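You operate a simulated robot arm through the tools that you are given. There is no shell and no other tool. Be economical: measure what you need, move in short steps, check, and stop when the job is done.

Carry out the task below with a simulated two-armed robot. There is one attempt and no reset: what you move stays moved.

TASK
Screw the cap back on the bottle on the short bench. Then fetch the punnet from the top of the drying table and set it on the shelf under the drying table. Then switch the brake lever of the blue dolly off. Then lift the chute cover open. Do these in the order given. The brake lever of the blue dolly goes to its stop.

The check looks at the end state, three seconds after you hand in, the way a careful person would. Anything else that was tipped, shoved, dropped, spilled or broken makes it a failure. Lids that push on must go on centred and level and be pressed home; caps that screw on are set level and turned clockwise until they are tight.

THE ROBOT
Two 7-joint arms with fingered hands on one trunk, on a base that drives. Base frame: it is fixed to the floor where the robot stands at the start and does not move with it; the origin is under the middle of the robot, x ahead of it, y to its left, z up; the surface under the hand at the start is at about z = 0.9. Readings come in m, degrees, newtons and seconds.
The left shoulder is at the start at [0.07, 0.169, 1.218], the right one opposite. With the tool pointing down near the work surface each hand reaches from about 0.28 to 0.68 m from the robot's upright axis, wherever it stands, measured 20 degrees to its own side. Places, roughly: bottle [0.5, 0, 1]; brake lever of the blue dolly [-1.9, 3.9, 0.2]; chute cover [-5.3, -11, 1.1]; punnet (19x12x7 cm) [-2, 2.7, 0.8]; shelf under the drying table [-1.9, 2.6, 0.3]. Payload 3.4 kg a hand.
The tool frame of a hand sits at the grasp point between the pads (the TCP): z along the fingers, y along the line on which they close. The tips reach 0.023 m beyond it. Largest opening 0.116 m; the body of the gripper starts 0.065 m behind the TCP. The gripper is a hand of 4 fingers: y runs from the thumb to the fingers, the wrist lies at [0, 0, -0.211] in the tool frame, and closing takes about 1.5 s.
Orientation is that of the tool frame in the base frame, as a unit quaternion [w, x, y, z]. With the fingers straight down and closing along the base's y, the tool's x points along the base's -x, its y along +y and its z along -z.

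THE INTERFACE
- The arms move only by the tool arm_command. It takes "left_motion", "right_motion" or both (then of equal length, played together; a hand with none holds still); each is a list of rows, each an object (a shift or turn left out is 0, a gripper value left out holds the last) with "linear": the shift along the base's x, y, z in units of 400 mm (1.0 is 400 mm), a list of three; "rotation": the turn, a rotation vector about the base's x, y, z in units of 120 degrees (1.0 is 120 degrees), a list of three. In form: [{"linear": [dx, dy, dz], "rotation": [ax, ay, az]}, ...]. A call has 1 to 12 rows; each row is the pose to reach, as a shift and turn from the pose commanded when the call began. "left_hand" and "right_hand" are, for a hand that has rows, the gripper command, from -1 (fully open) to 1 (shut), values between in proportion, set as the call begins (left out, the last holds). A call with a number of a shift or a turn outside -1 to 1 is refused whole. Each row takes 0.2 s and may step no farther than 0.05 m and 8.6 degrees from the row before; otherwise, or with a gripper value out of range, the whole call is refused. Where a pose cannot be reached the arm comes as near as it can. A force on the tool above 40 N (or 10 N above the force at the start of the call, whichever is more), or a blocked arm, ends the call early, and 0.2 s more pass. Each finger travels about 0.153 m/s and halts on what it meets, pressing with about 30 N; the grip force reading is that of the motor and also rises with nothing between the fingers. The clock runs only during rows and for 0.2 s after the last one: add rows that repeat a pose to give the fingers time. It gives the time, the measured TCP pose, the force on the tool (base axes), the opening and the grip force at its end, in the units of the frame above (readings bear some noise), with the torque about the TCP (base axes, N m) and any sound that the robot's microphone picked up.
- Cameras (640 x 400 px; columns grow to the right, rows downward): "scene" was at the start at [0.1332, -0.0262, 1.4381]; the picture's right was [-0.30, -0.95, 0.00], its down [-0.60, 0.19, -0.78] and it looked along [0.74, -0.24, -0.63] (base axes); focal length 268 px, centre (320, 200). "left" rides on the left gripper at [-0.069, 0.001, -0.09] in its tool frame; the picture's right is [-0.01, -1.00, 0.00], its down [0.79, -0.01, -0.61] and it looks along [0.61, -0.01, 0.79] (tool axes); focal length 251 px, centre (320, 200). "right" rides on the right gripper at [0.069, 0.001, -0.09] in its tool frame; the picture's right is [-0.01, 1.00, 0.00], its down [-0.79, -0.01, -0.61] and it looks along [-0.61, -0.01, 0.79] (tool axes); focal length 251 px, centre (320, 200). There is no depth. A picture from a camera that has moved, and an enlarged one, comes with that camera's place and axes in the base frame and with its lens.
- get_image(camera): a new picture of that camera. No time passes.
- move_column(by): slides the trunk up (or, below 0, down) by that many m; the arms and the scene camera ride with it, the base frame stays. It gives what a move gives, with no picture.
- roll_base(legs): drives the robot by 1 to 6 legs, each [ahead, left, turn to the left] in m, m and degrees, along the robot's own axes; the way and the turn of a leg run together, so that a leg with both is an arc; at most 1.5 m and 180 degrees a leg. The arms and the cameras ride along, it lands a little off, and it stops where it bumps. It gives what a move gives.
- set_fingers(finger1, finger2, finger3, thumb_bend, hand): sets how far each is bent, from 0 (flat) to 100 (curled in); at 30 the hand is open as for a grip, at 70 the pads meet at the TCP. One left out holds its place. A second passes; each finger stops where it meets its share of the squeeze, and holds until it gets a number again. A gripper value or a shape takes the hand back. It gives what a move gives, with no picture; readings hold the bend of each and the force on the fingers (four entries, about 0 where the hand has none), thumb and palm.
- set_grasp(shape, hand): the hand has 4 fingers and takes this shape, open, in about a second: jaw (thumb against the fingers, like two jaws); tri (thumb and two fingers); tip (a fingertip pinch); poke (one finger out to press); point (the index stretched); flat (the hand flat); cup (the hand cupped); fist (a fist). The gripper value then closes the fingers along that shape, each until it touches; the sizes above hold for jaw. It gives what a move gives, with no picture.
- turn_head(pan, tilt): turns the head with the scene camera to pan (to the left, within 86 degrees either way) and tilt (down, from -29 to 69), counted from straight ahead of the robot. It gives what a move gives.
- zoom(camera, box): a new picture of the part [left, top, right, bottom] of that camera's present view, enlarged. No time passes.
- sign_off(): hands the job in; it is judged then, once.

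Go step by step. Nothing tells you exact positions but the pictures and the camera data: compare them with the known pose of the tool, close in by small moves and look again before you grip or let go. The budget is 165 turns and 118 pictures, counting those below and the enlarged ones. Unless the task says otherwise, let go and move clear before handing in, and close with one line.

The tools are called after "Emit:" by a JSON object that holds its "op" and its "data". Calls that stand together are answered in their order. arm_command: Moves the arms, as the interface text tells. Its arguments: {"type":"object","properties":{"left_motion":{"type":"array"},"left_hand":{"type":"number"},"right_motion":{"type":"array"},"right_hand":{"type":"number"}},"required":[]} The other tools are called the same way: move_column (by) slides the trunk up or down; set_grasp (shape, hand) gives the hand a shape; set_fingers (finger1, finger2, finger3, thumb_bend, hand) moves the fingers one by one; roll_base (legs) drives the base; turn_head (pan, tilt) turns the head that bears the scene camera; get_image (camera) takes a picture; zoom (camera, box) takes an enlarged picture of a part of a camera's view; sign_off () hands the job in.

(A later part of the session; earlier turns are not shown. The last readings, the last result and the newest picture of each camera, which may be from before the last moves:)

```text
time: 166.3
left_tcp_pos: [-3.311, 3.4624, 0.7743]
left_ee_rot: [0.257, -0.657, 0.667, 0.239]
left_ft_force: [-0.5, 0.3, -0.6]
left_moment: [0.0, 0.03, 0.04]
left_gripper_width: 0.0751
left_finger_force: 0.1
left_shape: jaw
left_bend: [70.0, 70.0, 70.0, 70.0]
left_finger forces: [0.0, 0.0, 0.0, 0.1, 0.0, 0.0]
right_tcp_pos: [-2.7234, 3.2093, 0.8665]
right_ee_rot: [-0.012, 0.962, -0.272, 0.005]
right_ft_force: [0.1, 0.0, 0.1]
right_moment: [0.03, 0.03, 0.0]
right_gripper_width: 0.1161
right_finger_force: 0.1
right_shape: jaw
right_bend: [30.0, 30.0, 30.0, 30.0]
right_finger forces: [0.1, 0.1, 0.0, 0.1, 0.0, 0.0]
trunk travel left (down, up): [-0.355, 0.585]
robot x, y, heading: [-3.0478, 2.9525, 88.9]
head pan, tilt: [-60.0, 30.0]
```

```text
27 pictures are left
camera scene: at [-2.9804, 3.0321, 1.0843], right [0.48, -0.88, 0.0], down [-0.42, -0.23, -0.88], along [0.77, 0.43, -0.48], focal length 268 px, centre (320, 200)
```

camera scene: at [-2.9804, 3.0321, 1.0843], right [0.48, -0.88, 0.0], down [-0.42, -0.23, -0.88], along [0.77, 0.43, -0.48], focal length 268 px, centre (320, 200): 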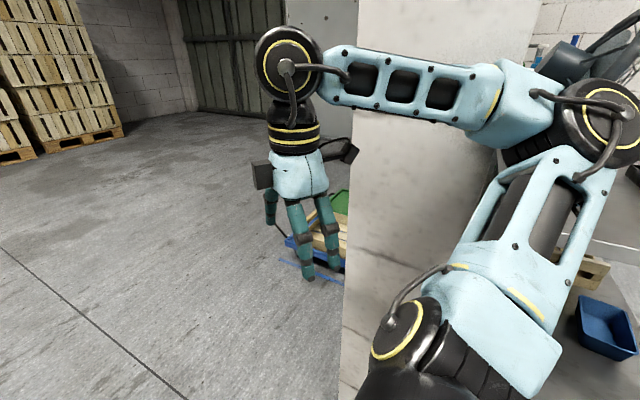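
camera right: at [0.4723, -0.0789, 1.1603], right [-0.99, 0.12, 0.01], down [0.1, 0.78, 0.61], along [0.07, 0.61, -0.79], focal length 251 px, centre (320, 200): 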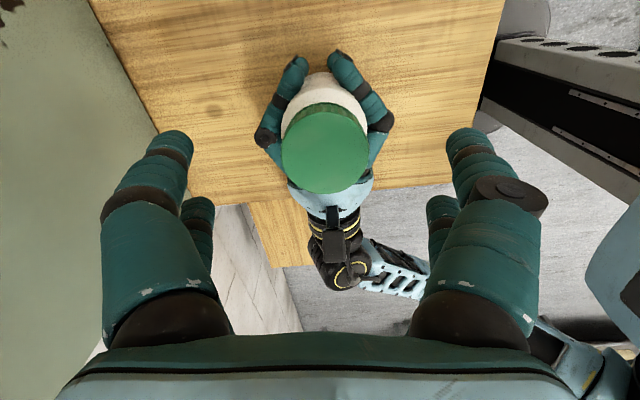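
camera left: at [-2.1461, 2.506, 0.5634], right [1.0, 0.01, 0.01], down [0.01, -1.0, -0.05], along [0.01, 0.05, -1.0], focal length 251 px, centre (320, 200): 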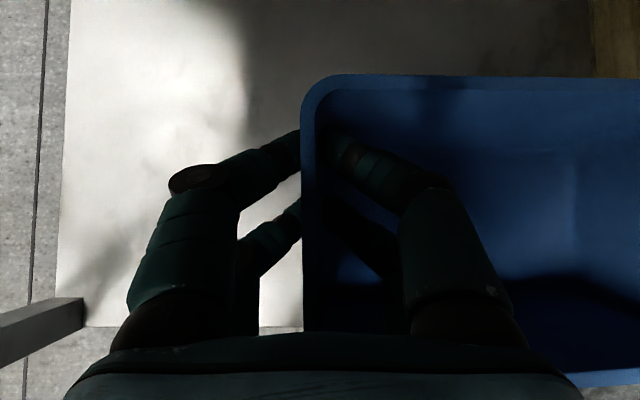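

The right elbow touched the wall corner. I back off a little, bring both hands forward and inward so the elbows tuck in, then continue.

Emit:
{"op": "roll_base", "data": {"legs": [[-0.2, 0.03, 1]]}}

Emit:
{"op": "arm_command", "data": {"right_motion": [{"linear": [-0.05, 0.08, 0]}, {"linear": [-0.1, 0.16, 0]}, {"linear": [-0.16, 0.24, 0]}, {"linear": [-0.22, 0.32, 0]}, {"linear": [-0.28, 0.4, 0]}, {"linear": [-0.34, 0.48, 0]}, {"linear": [-0.38, 0.55, 0]}, {"linear": [-0.38, 0.55, 0]}], "left_motion": [{"linear": [0.04, 0, 0]}, {"linear": [0.08, 0, 0]}, {"linear": [0.12, 0, 0]}, {"linear": [0.16, 0, 0]}, {"linear": [0.2, 0, 0]}, {"linear": [0.24, 0, 0]}, {"linear": [0.24, 0, 0]}, {"linear": [0.24, 0, 0]}]}}

Emit:
{"op": "roll_base", "data": {"legs": [[1.0, 0, 0]]}}

Emit:
{"op": "get_image", "data": {"camera": "scene"}}

```text
time: 167.0
left_tcp_pos: [-3.3076, 3.4645, 0.7733]
left_ee_rot: [0.253, -0.656, 0.67, 0.237]
left_ft_force: [0.7, 0.6, -0.4]
left_moment: [0.01, 0.03, 0.03]
left_gripper_width: 0.075
left_finger_force: 0.1
left_shape: jaw
left_bend: [70.0, 70.0, 70.0, 70.0]
left_finger forces: [0.1, 0.1, 0.1, 0.0, 0.0, 0.0]
right_tcp_pos: [-2.7215, 3.2106, 0.8658]
right_ee_rot: [-0.01, 0.961, -0.275, 0.007]
right_ft_force: [0.3, -0.2, 0.0]
right_moment: [-0.02, 0.01, 0.02]
right_gripper_width: 0.116
right_finger_force: 0.1
right_shape: jaw
right_bend: [30.0, 30.0, 30.0, 30.0]
right_finger forces: [0.0, 0.0, 0.0, 0.1, 0.1, 0.1]
trunk travel left (down, up): [-0.355, 0.585]
robot x, y, heading: [-3.0484, 2.9465, 88.6]
head pan, tilt: [-60.0, 30.0]
stopped in leg 1: the robot was blocked; the commanded pose is now the measured one
```

```text
time: 168.8
left_tcp_pos: [-2.9309, 3.3865, 0.7433]
left_ee_rot: [0.323, -0.411, 0.829, 0.2]
left_ft_force: [2.6, 0.7, 0.4]
left_moment: [-0.04, 0.14, 0.08]
left_gripper_width: 0.0752
left_finger_force: 0.1
left_shape: jaw
left_bend: [70.0, 70.0, 70.0, 70.0]
left_finger forces: [0.0, 0.0, 0.0, 0.0, 0.0, 0.1]
right_tcp_pos: [-2.6391, 3.2538, 0.8312]
right_ee_rot: [0.006, 0.91, -0.414, 0.028]
right_ft_force: [2.1, 3.9, -12.8]
right_moment: [-0.43, 0.41, -0.07]
right_gripper_width: 0.1161
right_finger_force: 0.0
right_shape: jaw
right_bend: [30.0, 30.0, 30.0, 30.0]
right_finger forces: [0.0, 0.1, 0.0, 0.1, 0.1, 0.0]
trunk travel left (down, up): [-0.355, 0.585]
robot x, y, heading: [-2.9783, 2.8866, 70.5]
head pan, tilt: [-60.0, 30.0]
stopped in row 8 (right hand): the arm was blocked; the commanded pose is now the measured one
```

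```text
time: 169.6
left_tcp_pos: [-2.9422, 3.4095, 0.6788]
left_ee_rot: [0.282, -0.423, 0.846, 0.161]
left_ft_force: [-0.3, 0.1, 0.4]
left_moment: [0.02, -0.02, -0.01]
left_gripper_width: 0.0755
left_finger_force: 0.0
left_shape: jaw
left_bend: [70.0, 70.0, 70.0, 70.0]
left_finger forces: [0.1, 0.1, 0.0, 0.0, 0.1, 0.1]
right_tcp_pos: [-2.64, 3.2604, 0.745]
right_ee_rot: [0.075, 0.892, -0.445, 0.007]
right_ft_force: [-0.7, 0.3, -0.2]
right_moment: [0.01, -0.03, 0.03]
right_gripper_width: 0.1161
right_finger_force: 0.0
right_shape: jaw
right_bend: [30.0, 30.0, 30.0, 30.0]
right_finger forces: [0.1, 0.0, 0.0, 0.0, 0.1, 0.1]
trunk travel left (down, up): [-0.355, 0.585]
robot x, y, heading: [-3.0539, 2.8436, 68.0]
head pan, tilt: [-60.0, 30.0]
stopped in leg 1: the robot was blocked; the commanded pose is now the measured one
```

```text
26 pictures are left
camera scene: at [-2.9777, 2.8932, 1.0868], right [0.14, -0.99, -0.01], down [-0.47, -0.06, -0.88], along [0.87, 0.12, -0.47], focal length 268 px, centre (320, 200)
```

scene: 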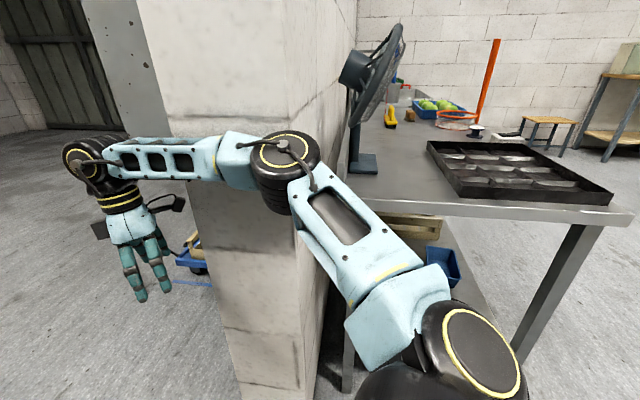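

The right elbow is wedged by the wall corner and the base has swung to 68°. I move straight away from the wall (towards -x and slightly -y) to free it.

Emit:
{"op": "roll_base", "data": {"legs": [[-0.205, 0.24, 0]]}}

Emit:
{"op": "get_image", "data": {"camera": "scene"}}

```text
time: 171.7
left_tcp_pos: [-3.2168, 3.3183, 0.6705]
left_ee_rot: [0.267, -0.425, 0.849, 0.165]
left_ft_force: [-0.2, 0.0, 0.0]
left_moment: [-0.03, -0.01, -0.02]
left_gripper_width: 0.0753
left_finger_force: 0.1
left_shape: jaw
left_bend: [70.0, 70.0, 70.0, 70.0]
left_finger forces: [0.0, 0.1, 0.0, 0.0, 0.1, 0.0]
right_tcp_pos: [-2.9156, 3.1729, 0.7251]
right_ee_rot: [0.087, 0.894, -0.44, 0.0]
right_ft_force: [0.1, -0.2, 0.0]
right_moment: [-0.02, -0.04, -0.03]
right_gripper_width: 0.116
right_finger_force: 0.2
right_shape: jaw
right_bend: [30.0, 30.0, 30.0, 30.0]
right_finger forces: [0.0, 0.0, 0.0, 0.0, 0.1, 0.0]
trunk travel left (down, up): [-0.355, 0.585]
robot x, y, heading: [-3.3457, 2.7479, 68.3]
head pan, tilt: [-60.0, 30.0]
```

```text
25 pictures are left
camera scene: at [-3.2382, 2.8067, 1.0821], right [0.14, -0.99, 0.0], down [-0.49, -0.07, -0.87], along [0.86, 0.12, -0.5], focal length 268 px, centre (320, 200)
```

scene: 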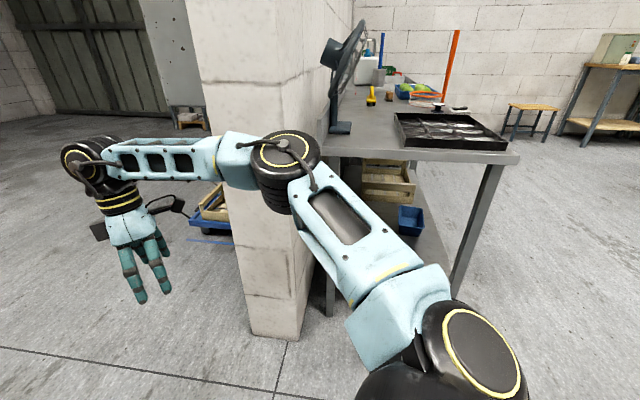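

The arm is free and the table and fan look undisturbed. I square up at x ≈ -3.15, go past the wall end, then turn right to face the dolly.

Emit:
{"op": "roll_base", "data": {"legs": [[0, 0, 21.7], [0, -0.2, 0], [0.75, 0, 0], [0, 0, -90]]}}

Emit:
{"op": "turn_head", "data": {"pan": 0, "tilt": 35}}

Emit:
{"op": "get_image", "data": {"camera": "scene"}}

```text
time: 181.9
left_tcp_pos: [-2.5589, 3.5838, 0.6683]
left_ee_rot: [0.313, 0.13, 0.941, -0.016]
left_ft_force: [-0.6, 0.0, 0.4]
left_moment: [0.03, 0.0, -0.04]
left_gripper_width: 0.0756
left_finger_force: 0.3
left_shape: jaw
left_bend: [70.0, 70.0, 70.0, 70.0]
left_finger forces: [0.0, 0.1, 0.0, 0.0, 0.1, 0.1]
right_tcp_pos: [-2.5866, 3.2504, 0.7257]
right_ee_rot: [-0.072, -0.489, 0.868, 0.05]
right_ft_force: [2.5, 8.4, 0.6]
right_moment: [0.14, -0.09, 0.56]
right_gripper_width: 0.116
right_finger_force: 0.0
right_shape: jaw
right_bend: [30.0, 30.0, 30.0, 31.0]
right_finger forces: [0.1, 0.1, 0.0, 0.0, 8.1, 0.0]
trunk travel left (down, up): [-0.355, 0.585]
robot x, y, heading: [-3.1362, 3.4987, -0.7]
head pan, tilt: [-60.0, 30.0]
```

```text
time: 183.2
left_tcp_pos: [-2.5591, 3.5857, 0.6681]
left_ee_rot: [0.313, 0.13, 0.941, -0.016]
left_ft_force: [-0.4, -0.4, -0.1]
left_moment: [-0.04, -0.02, 0.01]
left_gripper_width: 0.0752
left_finger_force: 0.1
left_shape: jaw
left_bend: [70.0, 70.0, 70.0, 70.0]
left_finger forces: [0.0, 0.1, 0.0, 0.0, 0.0, 0.0]
right_tcp_pos: [-2.5871, 3.251, 0.7246]
right_ee_rot: [-0.072, -0.489, 0.868, 0.049]
right_ft_force: [2.7, 8.0, 2.1]
right_moment: [0.11, -0.13, 0.49]
right_gripper_width: 0.116
right_finger_force: 0.1
right_shape: jaw
right_bend: [30.0, 30.0, 30.0, 31.0]
right_finger forces: [0.0, 0.0, 0.0, 0.0, 7.8, 0.1]
trunk travel left (down, up): [-0.355, 0.585]
robot x, y, heading: [-3.1346, 3.4995, -0.7]
head pan, tilt: [0.0, 35.0]
```

```text
24 pictures are left
camera scene: at [-2.9986, 3.4999, 1.0741], right [-0.01, -1.0, 0.0], down [-0.57, 0.0, -0.82], along [0.82, -0.01, -0.57], focal length 268 px, centre (320, 200)
```

scene: 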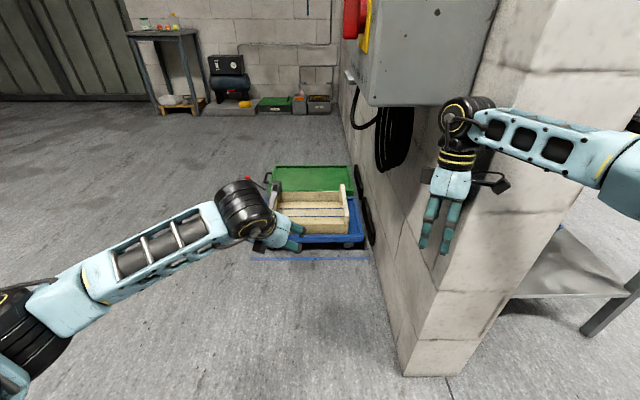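

One right finger is lightly touching the wall. I shift left 0.35 m to clear it, then zoom on the dolly and its lever.

Emit:
{"op": "roll_base", "data": {"legs": [[0, 0.35, 0.7]]}}

Emit:
{"op": "turn_head", "data": {"pan": 0, "tilt": 35}}

Emit:
{"op": "zoom", "data": {"camera": "scene", "box": [240, 130, 480, 280]}}

```text
time: 185.5
left_tcp_pos: [-2.5587, 3.9397, 0.6703]
left_ee_rot: [0.313, 0.124, 0.941, -0.013]
left_ft_force: [0.0, 0.1, 0.6]
left_moment: [-0.03, -0.01, 0.01]
left_gripper_width: 0.0755
left_finger_force: 0.0
left_shape: jaw
left_bend: [70.0, 70.0, 70.0, 70.0]
left_finger forces: [0.1, 0.0, 0.0, 0.0, 0.1, 0.0]
right_tcp_pos: [-2.5831, 3.6042, 0.7252]
right_ee_rot: [-0.071, -0.494, 0.865, 0.051]
right_ft_force: [0.1, -0.8, 0.4]
right_moment: [-0.03, -0.02, -0.03]
right_gripper_width: 0.1159
right_finger_force: 0.2
right_shape: jaw
right_bend: [30.0, 30.0, 30.0, 30.0]
right_finger forces: [0.0, 0.0, 0.0, 0.0, 0.1, 0.1]
trunk travel left (down, up): [-0.355, 0.585]
robot x, y, heading: [-3.1383, 3.8468, 0.0]
head pan, tilt: [0.0, 35.0]
```

```text
time: 186.1
left_tcp_pos: [-2.5577, 3.9389, 0.6695]
left_ee_rot: [0.313, 0.126, 0.941, -0.013]
left_ft_force: [-0.1, -0.3, 0.0]
left_moment: [0.0, 0.04, -0.01]
left_gripper_width: 0.0756
left_finger_force: 0.0
left_shape: jaw
left_bend: [70.0, 70.0, 70.0, 70.0]
left_finger forces: [0.0, 0.0, 0.1, 0.0, 0.0, 0.0]
right_tcp_pos: [-2.5853, 3.6045, 0.7248]
right_ee_rot: [-0.071, -0.493, 0.866, 0.05]
right_ft_force: [-0.1, -0.6, 0.5]
right_moment: [0.01, 0.03, 0.01]
right_gripper_width: 0.1157
right_finger_force: 0.1
right_shape: jaw
right_bend: [30.0, 30.0, 30.0, 30.0]
right_finger forces: [0.1, 0.1, 0.0, 0.0, 0.0, 0.0]
trunk travel left (down, up): [-0.355, 0.585]
robot x, y, heading: [-3.1362, 3.849, 0.1]
head pan, tilt: [0.0, 35.0]
```

```text
2.67 times, centred on (360, 205) of scene
camera zoom: at [-2.9975, 3.8479, 1.0742], right [0.0, -1.0, 0.0], down [-0.57, 0.0, -0.82], along [0.82, 0.0, -0.57], focal length 715 px, centre (213, 187)
```

zoom: 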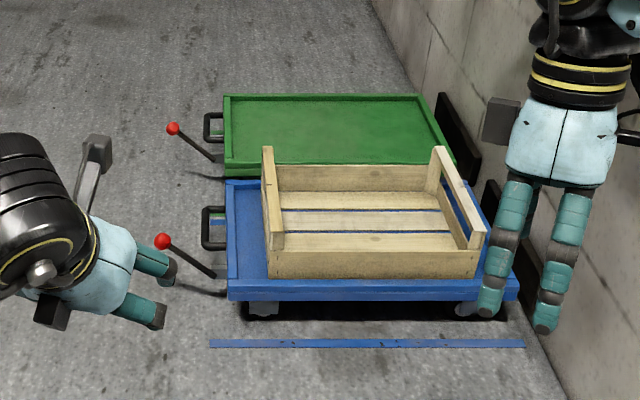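

Two dollies: the near blue one carries a wooden crate, and its brake lever with a red ball sticks out on the left side, ball near [-1.99, 3.94, 0.25]. I zoom in for markings showing which way is off.

Emit:
{"op": "zoom", "data": {"camera": "scene", "box": [288, 196, 352, 252]}}

```text
7.14 times, centred on (320, 224) of scene
camera zoom: at [-2.9975, 3.8479, 1.0742], right [0.0, -1.0, 0.0], down [-0.57, 0.0, -0.82], along [0.82, 0.0, -0.57], focal length 1915 px, centre (320, 29)
```

zoom: 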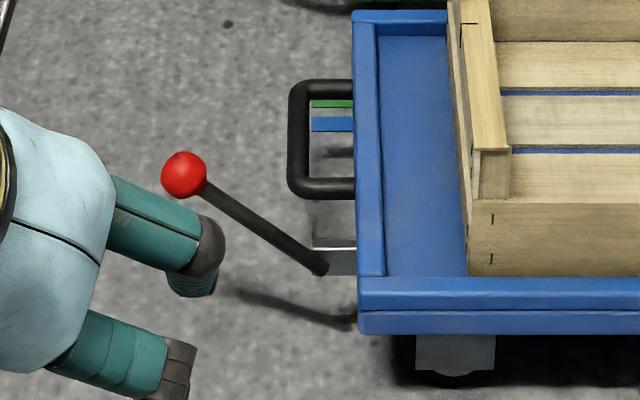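

The lever's ball is at about [-1.99, 3.94, 0.25], about 3 cm across. I'll use the right hand, pointing straight down and closing along x, with the robot standing near y = 4.12; I set the arms up and drive closer.

Emit:
{"op": "arm_command", "data": {"right_motion": [{"linear": [-0.03, 0.04, 0.02], "rotation": [0.0028, -0.0165, 0.0508]}, {"linear": [-0.06, 0.08, 0.04], "rotation": [0.0057, -0.033, 0.1016]}, {"linear": [-0.09, 0.12, 0.06], "rotation": [0.0085, -0.0494, 0.1525]}, {"linear": [-0.12, 0.15, 0.08], "rotation": [0.0114, -0.0659, 0.2033]}, {"linear": [-0.12, 0.15, 0.1], "rotation": [0.0142, -0.0824, 0.2541]}, {"linear": [-0.12, 0.15, 0.1], "rotation": [0.0142, -0.0824, 0.2541]}], "left_motion": [{"linear": [-0.06, 0.08, 0.06]}, {"linear": [-0.12, 0.16, 0.12]}, {"linear": [-0.18, 0.24, 0.18]}, {"linear": [-0.24, 0.32, 0.24]}, {"linear": [-0.3, 0.4, 0.3]}, {"linear": [-0.36, 0.48, 0.36]}]}}

Emit:
{"op": "roll_base", "data": {"legs": [[0, 0.27, 0], [0.45, 0, 0]]}}

Emit:
{"op": "turn_head", "data": {"pan": -10, "tilt": 50}}

Emit:
{"op": "get_image", "data": {"camera": "scene"}}

```text
time: 187.5
left_tcp_pos: [-2.7015, 4.1324, 0.8145]
left_ee_rot: [0.313, 0.126, 0.941, -0.013]
left_ft_force: [-1.5, 0.5, 0.9]
left_moment: [-0.01, 0.0, 0.03]
left_gripper_width: 0.0756
left_finger_force: 0.1
left_shape: jaw
left_bend: [70.0, 70.0, 70.0, 70.0]
left_finger forces: [0.0, 0.1, 0.1, 0.0, 0.1, 0.0]
right_tcp_pos: [-2.6313, 3.6643, 0.7649]
right_ee_rot: [0.0, -0.707, 0.707, 0.0]
right_ft_force: [-1.1, 0.8, -0.2]
right_moment: [-0.02, -0.01, 0.0]
right_gripper_width: 0.1162
right_finger_force: 0.0
right_shape: jaw
right_bend: [30.0, 30.0, 30.0, 30.0]
right_finger forces: [0.0, 0.0, 0.0, 0.0, 0.1, 0.0]
trunk travel left (down, up): [-0.355, 0.585]
robot x, y, heading: [-3.1359, 3.8482, 0.0]
head pan, tilt: [0.0, 35.0]
```

```text
time: 191.7
left_tcp_pos: [-2.2541, 4.3995, 0.8139]
left_ee_rot: [0.314, 0.124, 0.941, -0.013]
left_ft_force: [-0.2, -0.1, -0.5]
left_moment: [-0.02, 0.04, -0.03]
left_gripper_width: 0.0754
left_finger_force: 0.1
left_shape: jaw
left_bend: [70.0, 70.0, 70.0, 70.0]
left_finger forces: [0.1, 0.0, 0.1, 0.1, 0.0, 0.0]
right_tcp_pos: [-2.1861, 3.931, 0.7653]
right_ee_rot: [0.0, 0.708, -0.706, -0.001]
right_ft_force: [-0.6, -0.1, -0.3]
right_moment: [-0.01, -0.01, -0.01]
right_gripper_width: 0.116
right_finger_force: 0.0
right_shape: jaw
right_bend: [30.0, 30.0, 30.0, 30.0]
right_finger forces: [0.0, 0.1, 0.0, 0.0, 0.1, 0.0]
trunk travel left (down, up): [-0.355, 0.585]
robot x, y, heading: [-2.691, 4.1127, -0.0]
head pan, tilt: [0.0, 35.0]
```

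```text
time: 192.4
left_tcp_pos: [-2.2549, 4.3987, 0.8135]
left_ee_rot: [0.314, 0.125, 0.941, -0.013]
left_ft_force: [0.1, 0.5, 0.3]
left_moment: [0.01, 0.0, 0.01]
left_gripper_width: 0.0753
left_finger_force: 0.1
left_shape: jaw
left_bend: [70.0, 70.0, 70.0, 70.0]
left_finger forces: [0.0, 0.0, 0.0, 0.0, 0.0, 0.1]
right_tcp_pos: [-2.1859, 3.9307, 0.7647]
right_ee_rot: [0.0, 0.708, -0.707, -0.001]
right_ft_force: [-0.1, -1.0, -0.3]
right_moment: [-0.05, 0.01, 0.02]
right_gripper_width: 0.1163
right_finger_force: 0.1
right_shape: jaw
right_bend: [30.0, 30.0, 30.0, 30.0]
right_finger forces: [0.1, 0.0, 0.1, 0.0, 0.0, 0.0]
trunk travel left (down, up): [-0.355, 0.585]
robot x, y, heading: [-2.6901, 4.1134, 0.3]
head pan, tilt: [-10.0, 50.0]
```

```text
21 pictures are left
camera scene: at [-2.5637, 4.1007, 1.0525], right [-0.17, -0.99, 0.0], down [-0.75, 0.13, -0.64], along [0.63, -0.11, -0.77], focal length 268 px, centre (320, 200)
```

scene: 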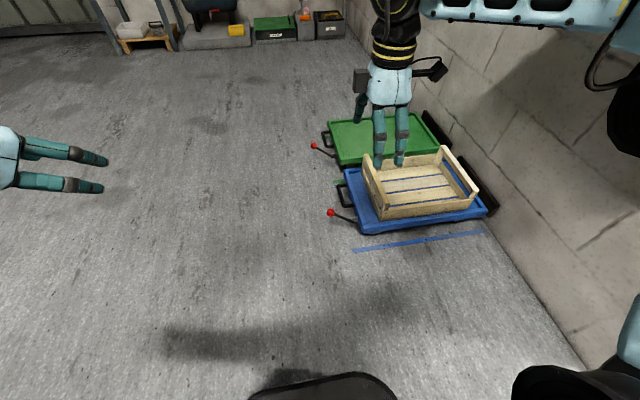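

Triangulating both views gives the ball at [-1.935, 3.947, 0.202] and its pivot near [-1.985, 3.848, 0.17], so the rod is nearly horizontal and slanted toward +x; it should swing horizontally. I drive 0.25 m closer and lower the trunk to look from the right camera.

Emit:
{"op": "roll_base", "data": {"legs": [[0.25, 0, 0]]}}

Emit:
{"op": "move_column", "data": {"by": -0.33}}

Emit:
{"op": "get_image", "data": {"camera": "right"}}

```text
time: 194.2
left_tcp_pos: [-2.0057, 4.3999, 0.8126]
left_ee_rot: [0.314, 0.126, 0.941, -0.013]
left_ft_force: [-0.1, 0.7, -0.1]
left_moment: [0.04, -0.01, -0.01]
left_gripper_width: 0.0753
left_finger_force: 0.0
left_shape: jaw
left_bend: [70.0, 70.0, 70.0, 70.0]
left_finger forces: [0.0, 0.1, 0.0, 0.0, 0.0, 0.0]
right_tcp_pos: [-1.936, 3.9312, 0.7647]
right_ee_rot: [0.0, 0.707, -0.707, -0.001]
right_ft_force: [0.1, -0.3, -0.7]
right_moment: [0.0, 0.02, 0.04]
right_gripper_width: 0.1159
right_finger_force: 0.0
right_shape: jaw
right_bend: [30.0, 30.0, 30.0, 30.0]
right_finger forces: [0.0, 0.1, 0.1, 0.0, 0.0, 0.0]
trunk travel left (down, up): [-0.355, 0.585]
robot x, y, heading: [-2.4428, 4.1097, 0.0]
head pan, tilt: [-10.0, 50.0]
```

```text
time: 197.5
left_tcp_pos: [-2.0067, 4.4003, 0.4835]
left_ee_rot: [0.313, 0.125, 0.941, -0.013]
left_ft_force: [0.4, -1.6, 0.0]
left_moment: [-0.01, -0.02, 0.05]
left_gripper_width: 0.0755
left_finger_force: 0.0
left_shape: jaw
left_bend: [70.0, 70.0, 70.0, 70.0]
left_finger forces: [0.0, 0.1, 0.1, 0.1, 0.0, 0.0]
right_tcp_pos: [-1.9358, 3.931, 0.4349]
right_ee_rot: [0.0, 0.707, -0.707, -0.001]
right_ft_force: [0.3, -0.2, -0.1]
right_moment: [0.02, 0.02, 0.0]
right_gripper_width: 0.1158
right_finger_force: 0.1
right_shape: jaw
right_bend: [30.0, 30.0, 30.0, 30.0]
right_finger forces: [0.0, 0.0, 0.0, 0.1, 0.0, 0.1]
trunk travel left (down, up): [-0.025, 0.915]
robot x, y, heading: [-2.4415, 4.1149, 0.3]
head pan, tilt: [-10.0, 50.0]
```

```text
20 pictures are left
camera right: at [-1.9382, 3.8612, 0.5258], right [-1.0, 0.01, 0.0], down [0.01, 0.79, 0.61], along [0.0, 0.61, -0.8], focal length 251 px, centre (320, 200)
```

right: 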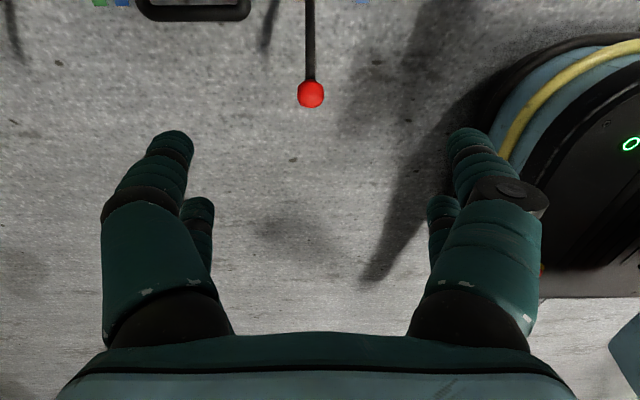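

From above, the rod lies in the plane x ≈ -1.928, so it pivots up and down: pivot near [y 3.848, z 0.104], ball at [3.947, 0.202], raised 45°. I lower the open right hand around the ball, grip it, and look.

Emit:
{"op": "arm_command", "data": {"right_motion": [{"linear": [0.009, 0.02, -0.08]}, {"linear": [0.0175, 0.04, -0.16]}, {"linear": [0.0175, 0.04, -0.25]}, {"linear": [0.0175, 0.04, -0.34]}, {"linear": [0.0175, 0.04, -0.43]}, {"linear": [0.0175, 0.04, -0.51]}, {"linear": [0.0175, 0.04, -0.575]}, {"linear": [0.0175, 0.04, -0.575]}]}}

Emit:
{"op": "get_image", "data": {"camera": "right"}}

```text
time: 199.3
left_tcp_pos: [-2.0066, 4.3989, 0.4843]
left_ee_rot: [0.313, 0.125, 0.941, -0.013]
left_ft_force: [-0.3, -0.1, 0.5]
left_moment: [0.02, 0.0, -0.04]
left_gripper_width: 0.0753
left_finger_force: 0.1
left_shape: jaw
left_bend: [70.0, 70.0, 70.0, 70.0]
left_finger forces: [0.0, 0.0, 0.0, 0.1, 0.1, 0.2]
right_tcp_pos: [-1.9552, 3.9232, 0.225]
right_ee_rot: [0.0, 0.707, -0.707, 0.001]
right_ft_force: [0.1, -0.3, -0.3]
right_moment: [0.0, 0.0, 0.01]
right_gripper_width: 0.1159
right_finger_force: 0.0
right_shape: jaw
right_bend: [30.0, 30.0, 30.0, 30.0]
right_finger forces: [0.1, 0.0, 0.0, 0.1, 0.1, 0.0]
right hand out of reach, approached as far as the arm can: row 5, 6, 7, 8
trunk travel left (down, up): [-0.025, 0.915]
robot x, y, heading: [-2.4435, 4.1126, 0.2]
head pan, tilt: [-10.0, 50.0]
```

```text
19 pictures are left
camera right: at [-1.9556, 3.8537, 0.3162], right [-1.0, 0.01, 0.0], down [0.01, 0.79, 0.61], along [0.0, 0.61, -0.79], focal length 251 px, centre (320, 200)
```

right: 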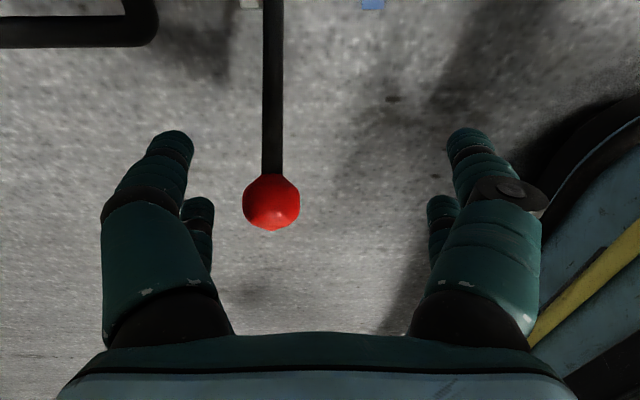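

The hand is a little short in reach. I rise 5 cm, move the base 7 cm forward, and come down again centred on the ball at about [-1.929, 3.94, 0.207].

Emit:
{"op": "arm_command", "data": {"right_motion": [{"linear": [0, 0, 0.1]}, {"linear": [0, 0, 0.15]}]}}

Emit:
{"op": "roll_base", "data": {"legs": [[0.07, 0, 0]]}}

Emit:
{"op": "arm_command", "data": {"right_motion": [{"linear": [-0.05, 0.02, 0]}, {"linear": [-0.11, 0.042, -0.05]}, {"linear": [-0.11, 0.042, -0.12]}, {"linear": [-0.11, 0.042, -0.195]}, {"linear": [-0.11, 0.042, -0.195]}]}}

Emit:
{"op": "get_image", "data": {"camera": "right"}}

```text
time: 199.9
left_tcp_pos: [-2.0077, 4.4001, 0.4841]
left_ee_rot: [0.314, 0.125, 0.941, -0.014]
left_ft_force: [-0.1, -0.2, 0.3]
left_moment: [-0.01, -0.01, -0.02]
left_gripper_width: 0.0753
left_finger_force: 0.0
left_shape: jaw
left_bend: [70.0, 70.0, 70.0, 70.0]
left_finger forces: [0.1, 0.0, 0.0, 0.1, 0.0, 0.1]
right_tcp_pos: [-1.9549, 3.9241, 0.2872]
right_ee_rot: [0.0, 0.707, -0.707, -0.001]
right_ft_force: [0.3, -0.3, -0.4]
right_moment: [0.0, -0.01, 0.0]
right_gripper_width: 0.1159
right_finger_force: 0.1
right_shape: jaw
right_bend: [30.0, 30.0, 30.0, 30.0]
right_finger forces: [0.0, 0.0, 0.0, 0.0, 0.0, 0.0]
trunk travel left (down, up): [-0.025, 0.915]
robot x, y, heading: [-2.4446, 4.1137, 0.2]
head pan, tilt: [-10.0, 50.0]
```

```text
time: 200.9
left_tcp_pos: [-1.9363, 4.4001, 0.4833]
left_ee_rot: [0.313, 0.124, 0.941, -0.012]
left_ft_force: [0.2, -0.4, -0.2]
left_moment: [0.0, 0.01, 0.01]
left_gripper_width: 0.0754
left_finger_force: 0.1
left_shape: jaw
left_bend: [70.0, 70.0, 70.0, 70.0]
left_finger forces: [0.1, 0.1, 0.1, 0.0, 0.0, 0.1]
right_tcp_pos: [-1.8833, 3.9239, 0.2864]
right_ee_rot: [0.0, 0.707, -0.707, 0.0]
right_ft_force: [0.1, -0.3, -0.4]
right_moment: [0.0, 0.02, 0.0]
right_gripper_width: 0.116
right_finger_force: 0.1
right_shape: jaw
right_bend: [30.0, 30.0, 30.0, 30.0]
right_finger forces: [0.1, 0.0, 0.0, 0.0, 0.1, 0.0]
trunk travel left (down, up): [-0.025, 0.915]
robot x, y, heading: [-2.3742, 4.1148, 0.0]
head pan, tilt: [-10.0, 50.0]
```

```text
time: 202.1
left_tcp_pos: [-1.9362, 4.4006, 0.4842]
left_ee_rot: [0.314, 0.124, 0.941, -0.012]
left_ft_force: [0.6, 0.7, -0.1]
left_moment: [-0.03, -0.02, 0.01]
left_gripper_width: 0.0754
left_finger_force: 0.2
left_shape: jaw
left_bend: [70.0, 70.0, 70.0, 70.0]
left_finger forces: [0.1, 0.0, 0.0, 0.1, 0.0, 0.1]
right_tcp_pos: [-1.9276, 3.9412, 0.2102]
right_ee_rot: [0.0, -0.707, 0.707, 0.0]
right_ft_force: [-0.6, -0.1, -0.4]
right_moment: [0.01, 0.01, 0.02]
right_gripper_width: 0.116
right_finger_force: 0.2
right_shape: jaw
right_bend: [30.0, 30.0, 30.0, 30.0]
right_finger forces: [0.0, 0.0, 0.0, 0.0, 0.0, 0.0]
trunk travel left (down, up): [-0.025, 0.915]
robot x, y, heading: [-2.3731, 4.1183, 0.0]
head pan, tilt: [-10.0, 50.0]
```

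```text
18 pictures are left
camera right: at [-1.9282, 3.8715, 0.3017], right [-1.0, 0.01, 0.0], down [0.01, 0.79, 0.61], along [0.0, 0.61, -0.79], focal length 251 px, centre (320, 200)
```

right: 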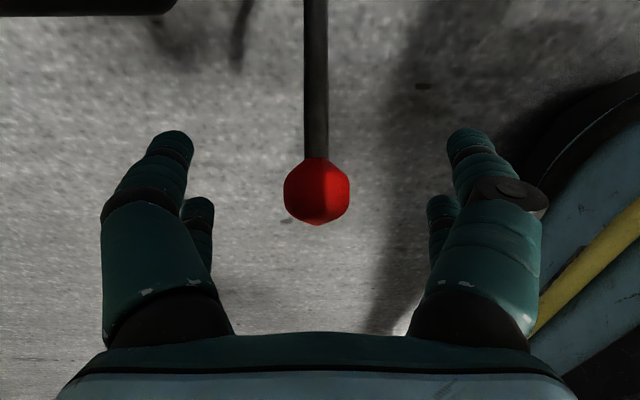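

The ball is centred. I grip it, then test by moving along the downward arc 10°.

Emit:
{"op": "arm_command", "data": {"right_motion": [{}, {}, {}, {}, {}, {}, {}, {}], "right_hand": 1}}

Emit:
{"op": "arm_command", "data": {"right_motion": [{"linear": [0, 0.012, -0.013]}, {"linear": [0, 0.025, -0.028]}, {"linear": [0, 0.039, -0.047]}, {"linear": [0, 0.039, -0.047]}]}}

```text
time: 203.9
left_tcp_pos: [-1.937, 4.399, 0.484]
left_ee_rot: [0.313, 0.124, 0.942, -0.012]
left_ft_force: [1.0, 0.4, -0.9]
left_moment: [0.0, 0.0, 0.04]
left_gripper_width: 0.0757
left_finger_force: 0.0
left_shape: jaw
left_bend: [70.0, 70.0, 70.0, 70.0]
left_finger forces: [0.0, 0.1, 0.0, 0.0, 0.0, 0.1]
right_tcp_pos: [-1.9274, 3.9412, 0.2112]
right_ee_rot: [0.0, 0.707, -0.707, 0.0]
right_ft_force: [8.3, 1.5, 4.3]
right_moment: [-0.25, -0.26, 0.09]
right_gripper_width: 0.0
right_finger_force: 30.1
right_shape: jaw
right_bend: [61.0, 72.0, 73.0, 60.0]
right_finger forces: [0.1, 24.5, 25.6, 0.0, 0.0, 0.0]
trunk travel left (down, up): [-0.025, 0.915]
robot x, y, heading: [-2.37, 4.1188, 0.0]
head pan, tilt: [-10.0, 50.0]
```

```text
time: 204.7
left_tcp_pos: [-1.9385, 4.4001, 0.4848]
left_ee_rot: [0.315, 0.125, 0.941, -0.015]
left_ft_force: [0.6, 0.1, -0.7]
left_moment: [0.02, 0.02, 0.01]
left_gripper_width: 0.0755
left_finger_force: 0.0
left_shape: jaw
left_bend: [70.0, 70.0, 70.0, 70.0]
left_finger forces: [0.0, 0.1, 0.1, 0.1, 0.0, 0.1]
right_tcp_pos: [-1.9302, 3.945, 0.2066]
right_ee_rot: [-0.005, 0.707, -0.707, 0.003]
right_ft_force: [-3.0, -3.5, 29.4]
right_moment: [-0.79, -0.01, 0.08]
right_gripper_width: 0.0
right_finger_force: 30.2
right_shape: jaw
right_bend: [63.0, 73.0, 74.0, 60.0]
right_finger forces: [43.8, 25.0, 23.5, 0.0, 42.4, 0.0]
right hand out of reach, approached as far as the arm can: row 2, 3
trunk travel left (down, up): [-0.025, 0.915]
robot x, y, heading: [-2.3691, 4.1169, 0.0]
head pan, tilt: [-10.0, 50.0]
stopped in row 3 (right hand): the force on the tool passed its limit at 43 N (the readings are from after the stop); the commanded pose is now the measured one
```

Downward it is firmly blocked, so that is its present stop. I try the upward arc by 10°.

Emit:
{"op": "arm_command", "data": {"right_motion": [{"linear": [0, -0.012, 0.011]}, {"linear": [0, -0.024, 0.022]}, {"linear": [0, -0.038, 0.035]}, {"linear": [0, -0.056, 0.049]}, {"linear": [0, -0.056, 0.049]}]}}

Emit:
{"op": "get_image", "data": {"camera": "right"}}

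```text
time: 205.9
left_tcp_pos: [-1.9376, 4.399, 0.484]
left_ee_rot: [0.315, 0.124, 0.941, -0.013]
left_ft_force: [0.2, 0.3, 0.2]
left_moment: [-0.01, 0.0, 0.03]
left_gripper_width: 0.0752
left_finger_force: 0.1
left_shape: jaw
left_bend: [70.0, 70.0, 70.0, 70.0]
left_finger forces: [0.1, 0.1, 0.0, 0.0, 0.1, 0.1]
right_tcp_pos: [-1.9308, 3.9238, 0.2245]
right_ee_rot: [-0.002, 0.707, -0.707, 0.003]
right_ft_force: [11.4, 4.9, 11.8]
right_moment: [-0.54, -0.39, 0.21]
right_gripper_width: 0.0001
right_finger_force: 29.8
right_shape: jaw
right_bend: [63.0, 75.0, 75.0, 60.0]
right_finger forces: [0.0, 21.7, 23.4, 0.1, 0.0, 0.1]
trunk travel left (down, up): [-0.025, 0.915]
robot x, y, heading: [-2.3697, 4.1119, 0.1]
head pan, tilt: [-10.0, 50.0]
```

```text
17 pictures are left
camera right: at [-1.9327, 3.8532, 0.3157], right [-1.0, 0.01, -0.01], down [0.0, 0.79, 0.61], along [0.01, 0.61, -0.79], focal length 251 px, centre (320, 200)
```

right: 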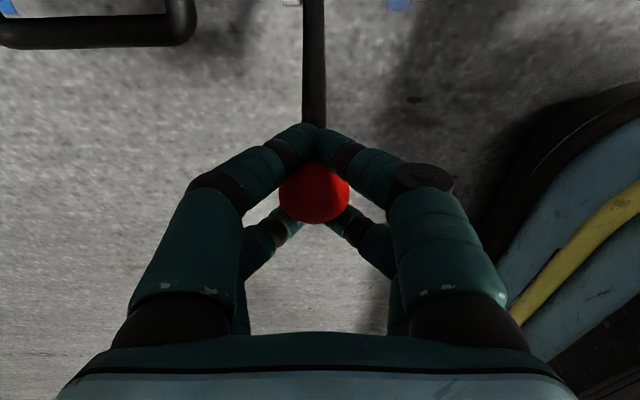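

The lever moved up about 12-15°. I continue on the upward arc in small steps to about 75°.

Emit:
{"op": "arm_command", "data": {"right_motion": [{"linear": [0, -0.014, 0.008]}, {"linear": [0, -0.028, 0.015]}, {"linear": [0, -0.042, 0.021]}, {"linear": [0, -0.056, 0.027]}, {"linear": [0, -0.07, 0.032]}, {"linear": [0, -0.085, 0.037]}, {"linear": [0, -0.085, 0.037]}]}}

Emit:
{"op": "get_image", "data": {"camera": "right"}}

```text
time: 207.5
left_tcp_pos: [-1.9364, 4.398, 0.4834]
left_ee_rot: [0.313, 0.125, 0.941, -0.013]
left_ft_force: [0.4, 0.3, -0.7]
left_moment: [0.0, -0.03, -0.02]
left_gripper_width: 0.0755
left_finger_force: 0.0
left_shape: jaw
left_bend: [70.0, 70.0, 70.0, 70.0]
left_finger forces: [0.0, 0.0, 0.0, 0.0, 0.0, 0.0]
right_tcp_pos: [-1.9336, 3.8873, 0.235]
right_ee_rot: [0.001, -0.707, 0.707, 0.001]
right_ft_force: [5.0, -1.9, 1.2]
right_moment: [0.2, -0.02, 0.03]
right_gripper_width: 0.0
right_finger_force: 29.8
right_shape: jaw
right_bend: [63.0, 76.0, 76.0, 60.0]
right_finger forces: [0.0, 0.0, 0.1, 0.1, 4.6, 0.1]
trunk travel left (down, up): [-0.025, 0.915]
robot x, y, heading: [-2.3741, 4.1162, 0.1]
head pan, tilt: [-10.0, 50.0]
```

```text
16 pictures are left
camera right: at [-1.9334, 3.8184, 0.3267], right [-1.0, 0.01, 0.0], down [0.01, 0.79, 0.61], along [0.01, 0.61, -0.79], focal length 251 px, centre (320, 200)
```

right: 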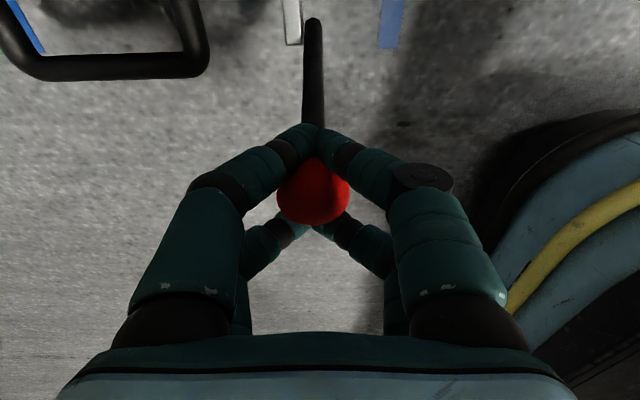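

The lever moves freely; I see its pivot end near y ≈ 3.826. I continue to about 90° (vertical), watching the force for the stop.

Emit:
{"op": "arm_command", "data": {"right_motion": [{"linear": [0, -0.02, 0.014]}, {"linear": [0, -0.04, 0.025]}, {"linear": [0, -0.06, 0.034]}, {"linear": [0, -0.08, 0.042]}, {"linear": [0, -0.1, 0.048]}, {"linear": [0, -0.12, 0.052]}, {"linear": [0, -0.14, 0.054]}, {"linear": [0, -0.15, 0.054]}, {"linear": [0, -0.15, 0.054]}]}}

Emit:
{"op": "get_image", "data": {"camera": "right"}}

```text
time: 209.5
left_tcp_pos: [-1.9356, 4.3988, 0.4844]
left_ee_rot: [0.313, 0.125, 0.941, -0.013]
left_ft_force: [0.1, 0.9, -0.2]
left_moment: [0.02, 0.01, 0.02]
left_gripper_width: 0.0753
left_finger_force: 0.1
left_shape: jaw
left_bend: [70.0, 70.0, 70.0, 70.0]
left_finger forces: [0.0, 0.0, 0.0, 0.0, 0.1, 0.0]
right_tcp_pos: [-1.931, 3.8284, 0.2587]
right_ee_rot: [-0.002, 0.707, -0.707, 0.0]
right_ft_force: [1.0, 6.8, -14.9]
right_moment: [1.33, -0.23, 0.21]
right_gripper_width: 0.0
right_finger_force: 30.2
right_shape: jaw
right_bend: [58.0, 76.0, 78.0, 58.0]
right_finger forces: [50.0, 0.1, 64.9, 0.0, 36.3, 0.1]
trunk travel left (down, up): [-0.025, 0.915]
robot x, y, heading: [-2.3725, 4.1173, 0.1]
head pan, tilt: [-10.0, 50.0]
```

```text
15 pictures are left
camera right: at [-1.9325, 3.759, 0.3489], right [-1.0, 0.01, 0.0], down [0.01, 0.79, 0.61], along [0.01, 0.61, -0.79], focal length 251 px, centre (320, 200)
```

right: 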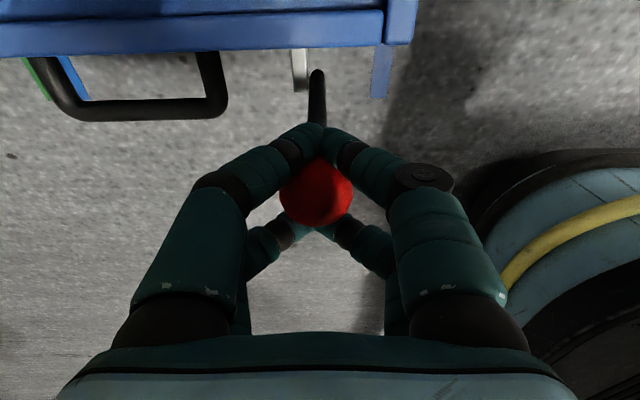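

The lever is near vertical, and I notice the dolly may have crept 2-3 cm toward the wall as I pushed. I release the ball, rise straight up, and look from the scene camera.

Emit:
{"op": "arm_command", "data": {"right_motion": [{}, {}, {}, {}, {"linear": [0, 0, 0.08]}, {"linear": [0, 0, 0.18]}, {"linear": [0, 0.05, 0.28]}, {"linear": [0, 0.1, 0.36]}, {"linear": [0, 0.15, 0.36]}], "right_hand": -1}}

Emit:
{"op": "turn_head", "data": {"pan": -32, "tilt": 45}}

Emit:
{"op": "get_image", "data": {"camera": "scene"}}

```text
time: 211.5
left_tcp_pos: [-1.9363, 4.3985, 0.4838]
left_ee_rot: [0.313, 0.124, 0.941, -0.013]
left_ft_force: [-0.8, 0.8, -0.4]
left_moment: [0.02, -0.03, 0.0]
left_gripper_width: 0.0754
left_finger_force: 0.1
left_shape: jaw
left_bend: [70.0, 70.0, 70.0, 70.0]
left_finger forces: [0.0, 0.0, 0.1, 0.1, 0.0, 0.0]
right_tcp_pos: [-1.9295, 3.8886, 0.4044]
right_ee_rot: [0.003, -0.707, 0.707, -0.001]
right_ft_force: [-0.4, -0.2, -0.5]
right_moment: [0.02, 0.0, 0.01]
right_gripper_width: 0.1158
right_finger_force: 0.1
right_shape: jaw
right_bend: [30.0, 30.0, 30.0, 30.0]
right_finger forces: [0.0, 0.1, 0.0, 0.1, 0.0, 0.1]
trunk travel left (down, up): [-0.025, 0.915]
robot x, y, heading: [-2.3713, 4.1142, -0.2]
head pan, tilt: [-10.0, 50.0]
```

```text
time: 212.3
left_tcp_pos: [-1.9364, 4.3994, 0.4845]
left_ee_rot: [0.314, 0.124, 0.941, -0.013]
left_ft_force: [0.0, -0.7, 0.0]
left_moment: [-0.03, 0.0, 0.02]
left_gripper_width: 0.0754
left_finger_force: 0.1
left_shape: jaw
left_bend: [70.0, 70.0, 70.0, 70.0]
left_finger forces: [0.0, 0.0, 0.0, 0.0, 0.0, 0.0]
right_tcp_pos: [-1.9292, 3.8874, 0.4035]
right_ee_rot: [0.001, -0.707, 0.707, 0.0]
right_ft_force: [0.4, -0.6, 1.0]
right_moment: [0.0, 0.04, 0.0]
right_gripper_width: 0.116
right_finger_force: 0.1
right_shape: jaw
right_bend: [30.0, 30.0, 30.0, 30.0]
right_finger forces: [0.0, 0.0, 0.1, 0.1, 0.1, 0.0]
trunk travel left (down, up): [-0.025, 0.915]
robot x, y, heading: [-2.3723, 4.114, 0.3]
head pan, tilt: [-32.0, 45.0]
```

```text
14 pictures are left
camera scene: at [-2.2521, 4.0713, 0.7294], right [-0.53, -0.85, 0.0], down [-0.6, 0.37, -0.71], along [0.6, -0.37, -0.71], focal length 268 px, centre (320, 200)
```

scene: 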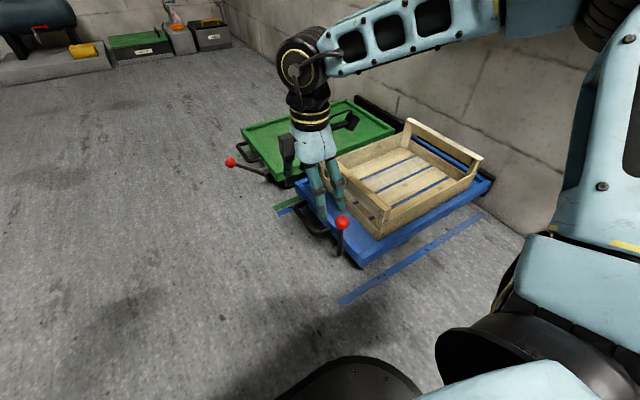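

The lever now stands upright, unlike the green one. I zoom to check whether it is at its stop and whether the dolly is still in line with the green dolly.

Emit:
{"op": "zoom", "data": {"camera": "scene", "box": [220, 120, 412, 270]}}

```text
2.67 times, centred on (316, 195) of scene
camera zoom: at [-2.2521, 4.0713, 0.7294], right [-0.53, -0.85, 0.0], down [-0.6, 0.37, -0.71], along [0.6, -0.37, -0.71], focal length 715 px, centre (331, 213)
```

zoom: 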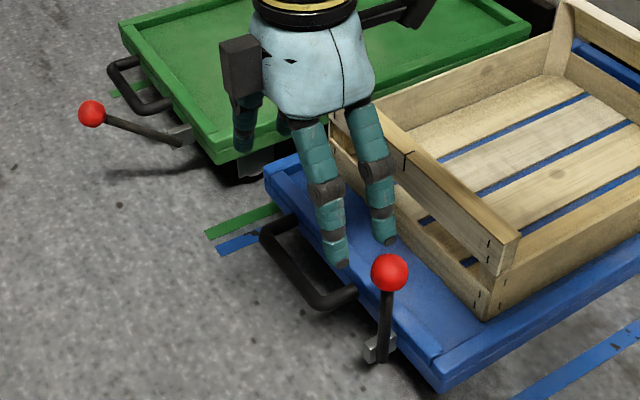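

The lever is vertical, but the blue dolly sits about 3 cm nearer the wall than before. I first nudge the ball a little further with closed fingers to confirm it is at its stop, then I'll pull the dolly back by its handle.

Emit:
{"op": "arm_command", "data": {"right_motion": [{"linear": [0, 0.03, 0]}, {"linear": [0, 0.03, 0]}, {"linear": [0, 0.03, -0.1]}, {"linear": [0, 0.03, -0.2]}, {"linear": [0, 0.03, -0.3]}, {"linear": [0, 0.03, -0.4]}, {"linear": [0, 0.03, -0.435]}, {"linear": [0, 0.03, -0.435]}], "right_hand": 1}}

Emit:
{"op": "arm_command", "data": {"right_motion": [{"linear": [0, -0.03, 0]}, {"linear": [0, -0.06, 0]}, {"linear": [0, -0.09, 0]}, {"linear": [0, -0.11, 0]}, {"linear": [0, -0.12, 0]}, {"linear": [0, -0.13, 0]}, {"linear": [0, -0.14, 0]}]}}

Emit:
{"op": "zoom", "data": {"camera": "scene", "box": [220, 120, 412, 270]}}

```text
time: 214.1
left_tcp_pos: [-1.9363, 4.3985, 0.4829]
left_ee_rot: [0.314, 0.124, 0.941, -0.013]
left_ft_force: [0.3, 0.2, 0.2]
left_moment: [0.03, 0.01, -0.03]
left_gripper_width: 0.0756
left_finger_force: 0.1
left_shape: jaw
left_bend: [70.0, 70.0, 70.0, 70.0]
left_finger forces: [0.1, 0.1, 0.0, 0.0, 0.0, 0.0]
right_tcp_pos: [-1.9295, 3.8994, 0.2292]
right_ee_rot: [0.002, -0.707, 0.707, -0.001]
right_ft_force: [-0.8, -0.1, -0.6]
right_moment: [0.02, 0.02, 0.02]
right_gripper_width: 0.0004
right_finger_force: 30.0
right_shape: jaw
right_bend: [62.0, 62.0, 62.0, 62.0]
right_finger forces: [0.0, 0.1, 0.0, 0.1, 0.0, 0.0]
trunk travel left (down, up): [-0.025, 0.915]
robot x, y, heading: [-2.3781, 4.1171, 0.1]
head pan, tilt: [-32.0, 45.0]
```

```text
time: 215.7
left_tcp_pos: [-1.9361, 4.3997, 0.4847]
left_ee_rot: [0.314, 0.124, 0.941, -0.013]
left_ft_force: [0.3, -0.5, 0.2]
left_moment: [0.0, 0.02, -0.01]
left_gripper_width: 0.0754
left_finger_force: 0.0
left_shape: jaw
left_bend: [70.0, 70.0, 70.0, 70.0]
left_finger forces: [0.0, 0.0, 0.0, 0.0, 0.0, 0.1]
right_tcp_pos: [-1.931, 3.8454, 0.2298]
right_ee_rot: [-0.002, 0.707, -0.707, 0.002]
right_ft_force: [-0.6, 0.8, 0.1]
right_moment: [-0.01, 0.05, -0.03]
right_gripper_width: 0.0
right_finger_force: 29.8
right_shape: jaw
right_bend: [62.0, 62.0, 62.0, 62.0]
right_finger forces: [0.1, 0.1, 0.0, 0.0, 0.3, 0.0]
trunk travel left (down, up): [-0.025, 0.915]
robot x, y, heading: [-2.373, 4.1135, 0.0]
head pan, tilt: [-32.0, 45.0]
```

```text
2.67 times, centred on (316, 195) of scene
camera zoom: at [-2.2521, 4.0712, 0.7294], right [-0.53, -0.85, 0.0], down [-0.6, 0.37, -0.71], along [0.6, -0.37, -0.71], focal length 715 px, centre (331, 213)
```

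zoom: 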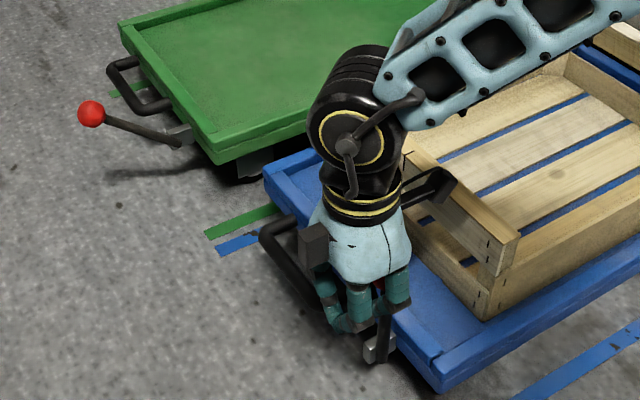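

Just at contact and nothing moved. I push 16 mm more in small steps and compare.

Emit:
{"op": "arm_command", "data": {"right_motion": [{"linear": [0, -0.01, 0]}, {"linear": [0, -0.02, 0]}, {"linear": [0, -0.03, 0]}, {"linear": [0, -0.04, 0]}]}}

Emit:
{"op": "zoom", "data": {"camera": "scene", "box": [220, 120, 412, 270]}}

```text
time: 216.8
left_tcp_pos: [-1.9375, 4.4016, 0.4831]
left_ee_rot: [0.313, 0.122, 0.942, -0.012]
left_ft_force: [-0.4, -0.1, 1.0]
left_moment: [-0.05, 0.0, 0.0]
left_gripper_width: 0.0755
left_finger_force: 0.1
left_shape: jaw
left_bend: [70.0, 70.0, 70.0, 70.0]
left_finger forces: [0.1, 0.1, 0.0, 0.0, 0.0, 0.0]
right_tcp_pos: [-1.9292, 3.8364, 0.2296]
right_ee_rot: [-0.006, 0.71, -0.704, -0.003]
right_ft_force: [1.4, 13.4, -0.4]
right_moment: [0.21, 0.24, 0.16]
right_gripper_width: 0.0
right_finger_force: 29.9
right_shape: jaw
right_bend: [62.0, 62.0, 62.0, 62.0]
right_finger forces: [0.4, 0.0, 0.1, 0.0, 11.6, 0.0]
trunk travel left (down, up): [-0.025, 0.915]
robot x, y, heading: [-2.3688, 4.1133, 0.4]
head pan, tilt: [-32.0, 45.0]
stopped in row 4 (right hand): the force on the tool passed its limit at 43 N (the readings are from after the stop); the commanded pose is now the measured one
```

```text
2.67 times, centred on (316, 195) of scene
camera zoom: at [-2.2512, 4.0724, 0.7292], right [-0.52, -0.85, 0.0], down [-0.6, 0.37, -0.71], along [0.6, -0.37, -0.71], focal length 715 px, centre (331, 213)
```

zoom: 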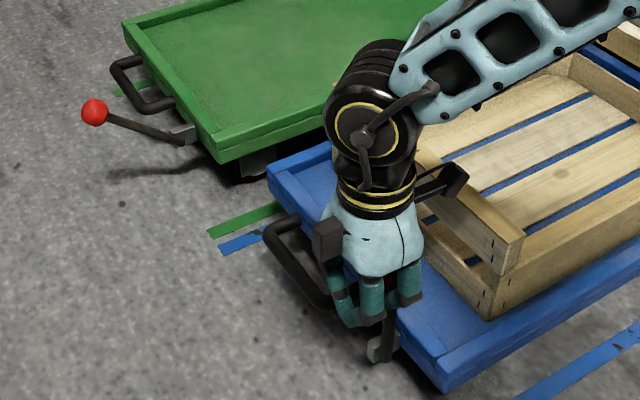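

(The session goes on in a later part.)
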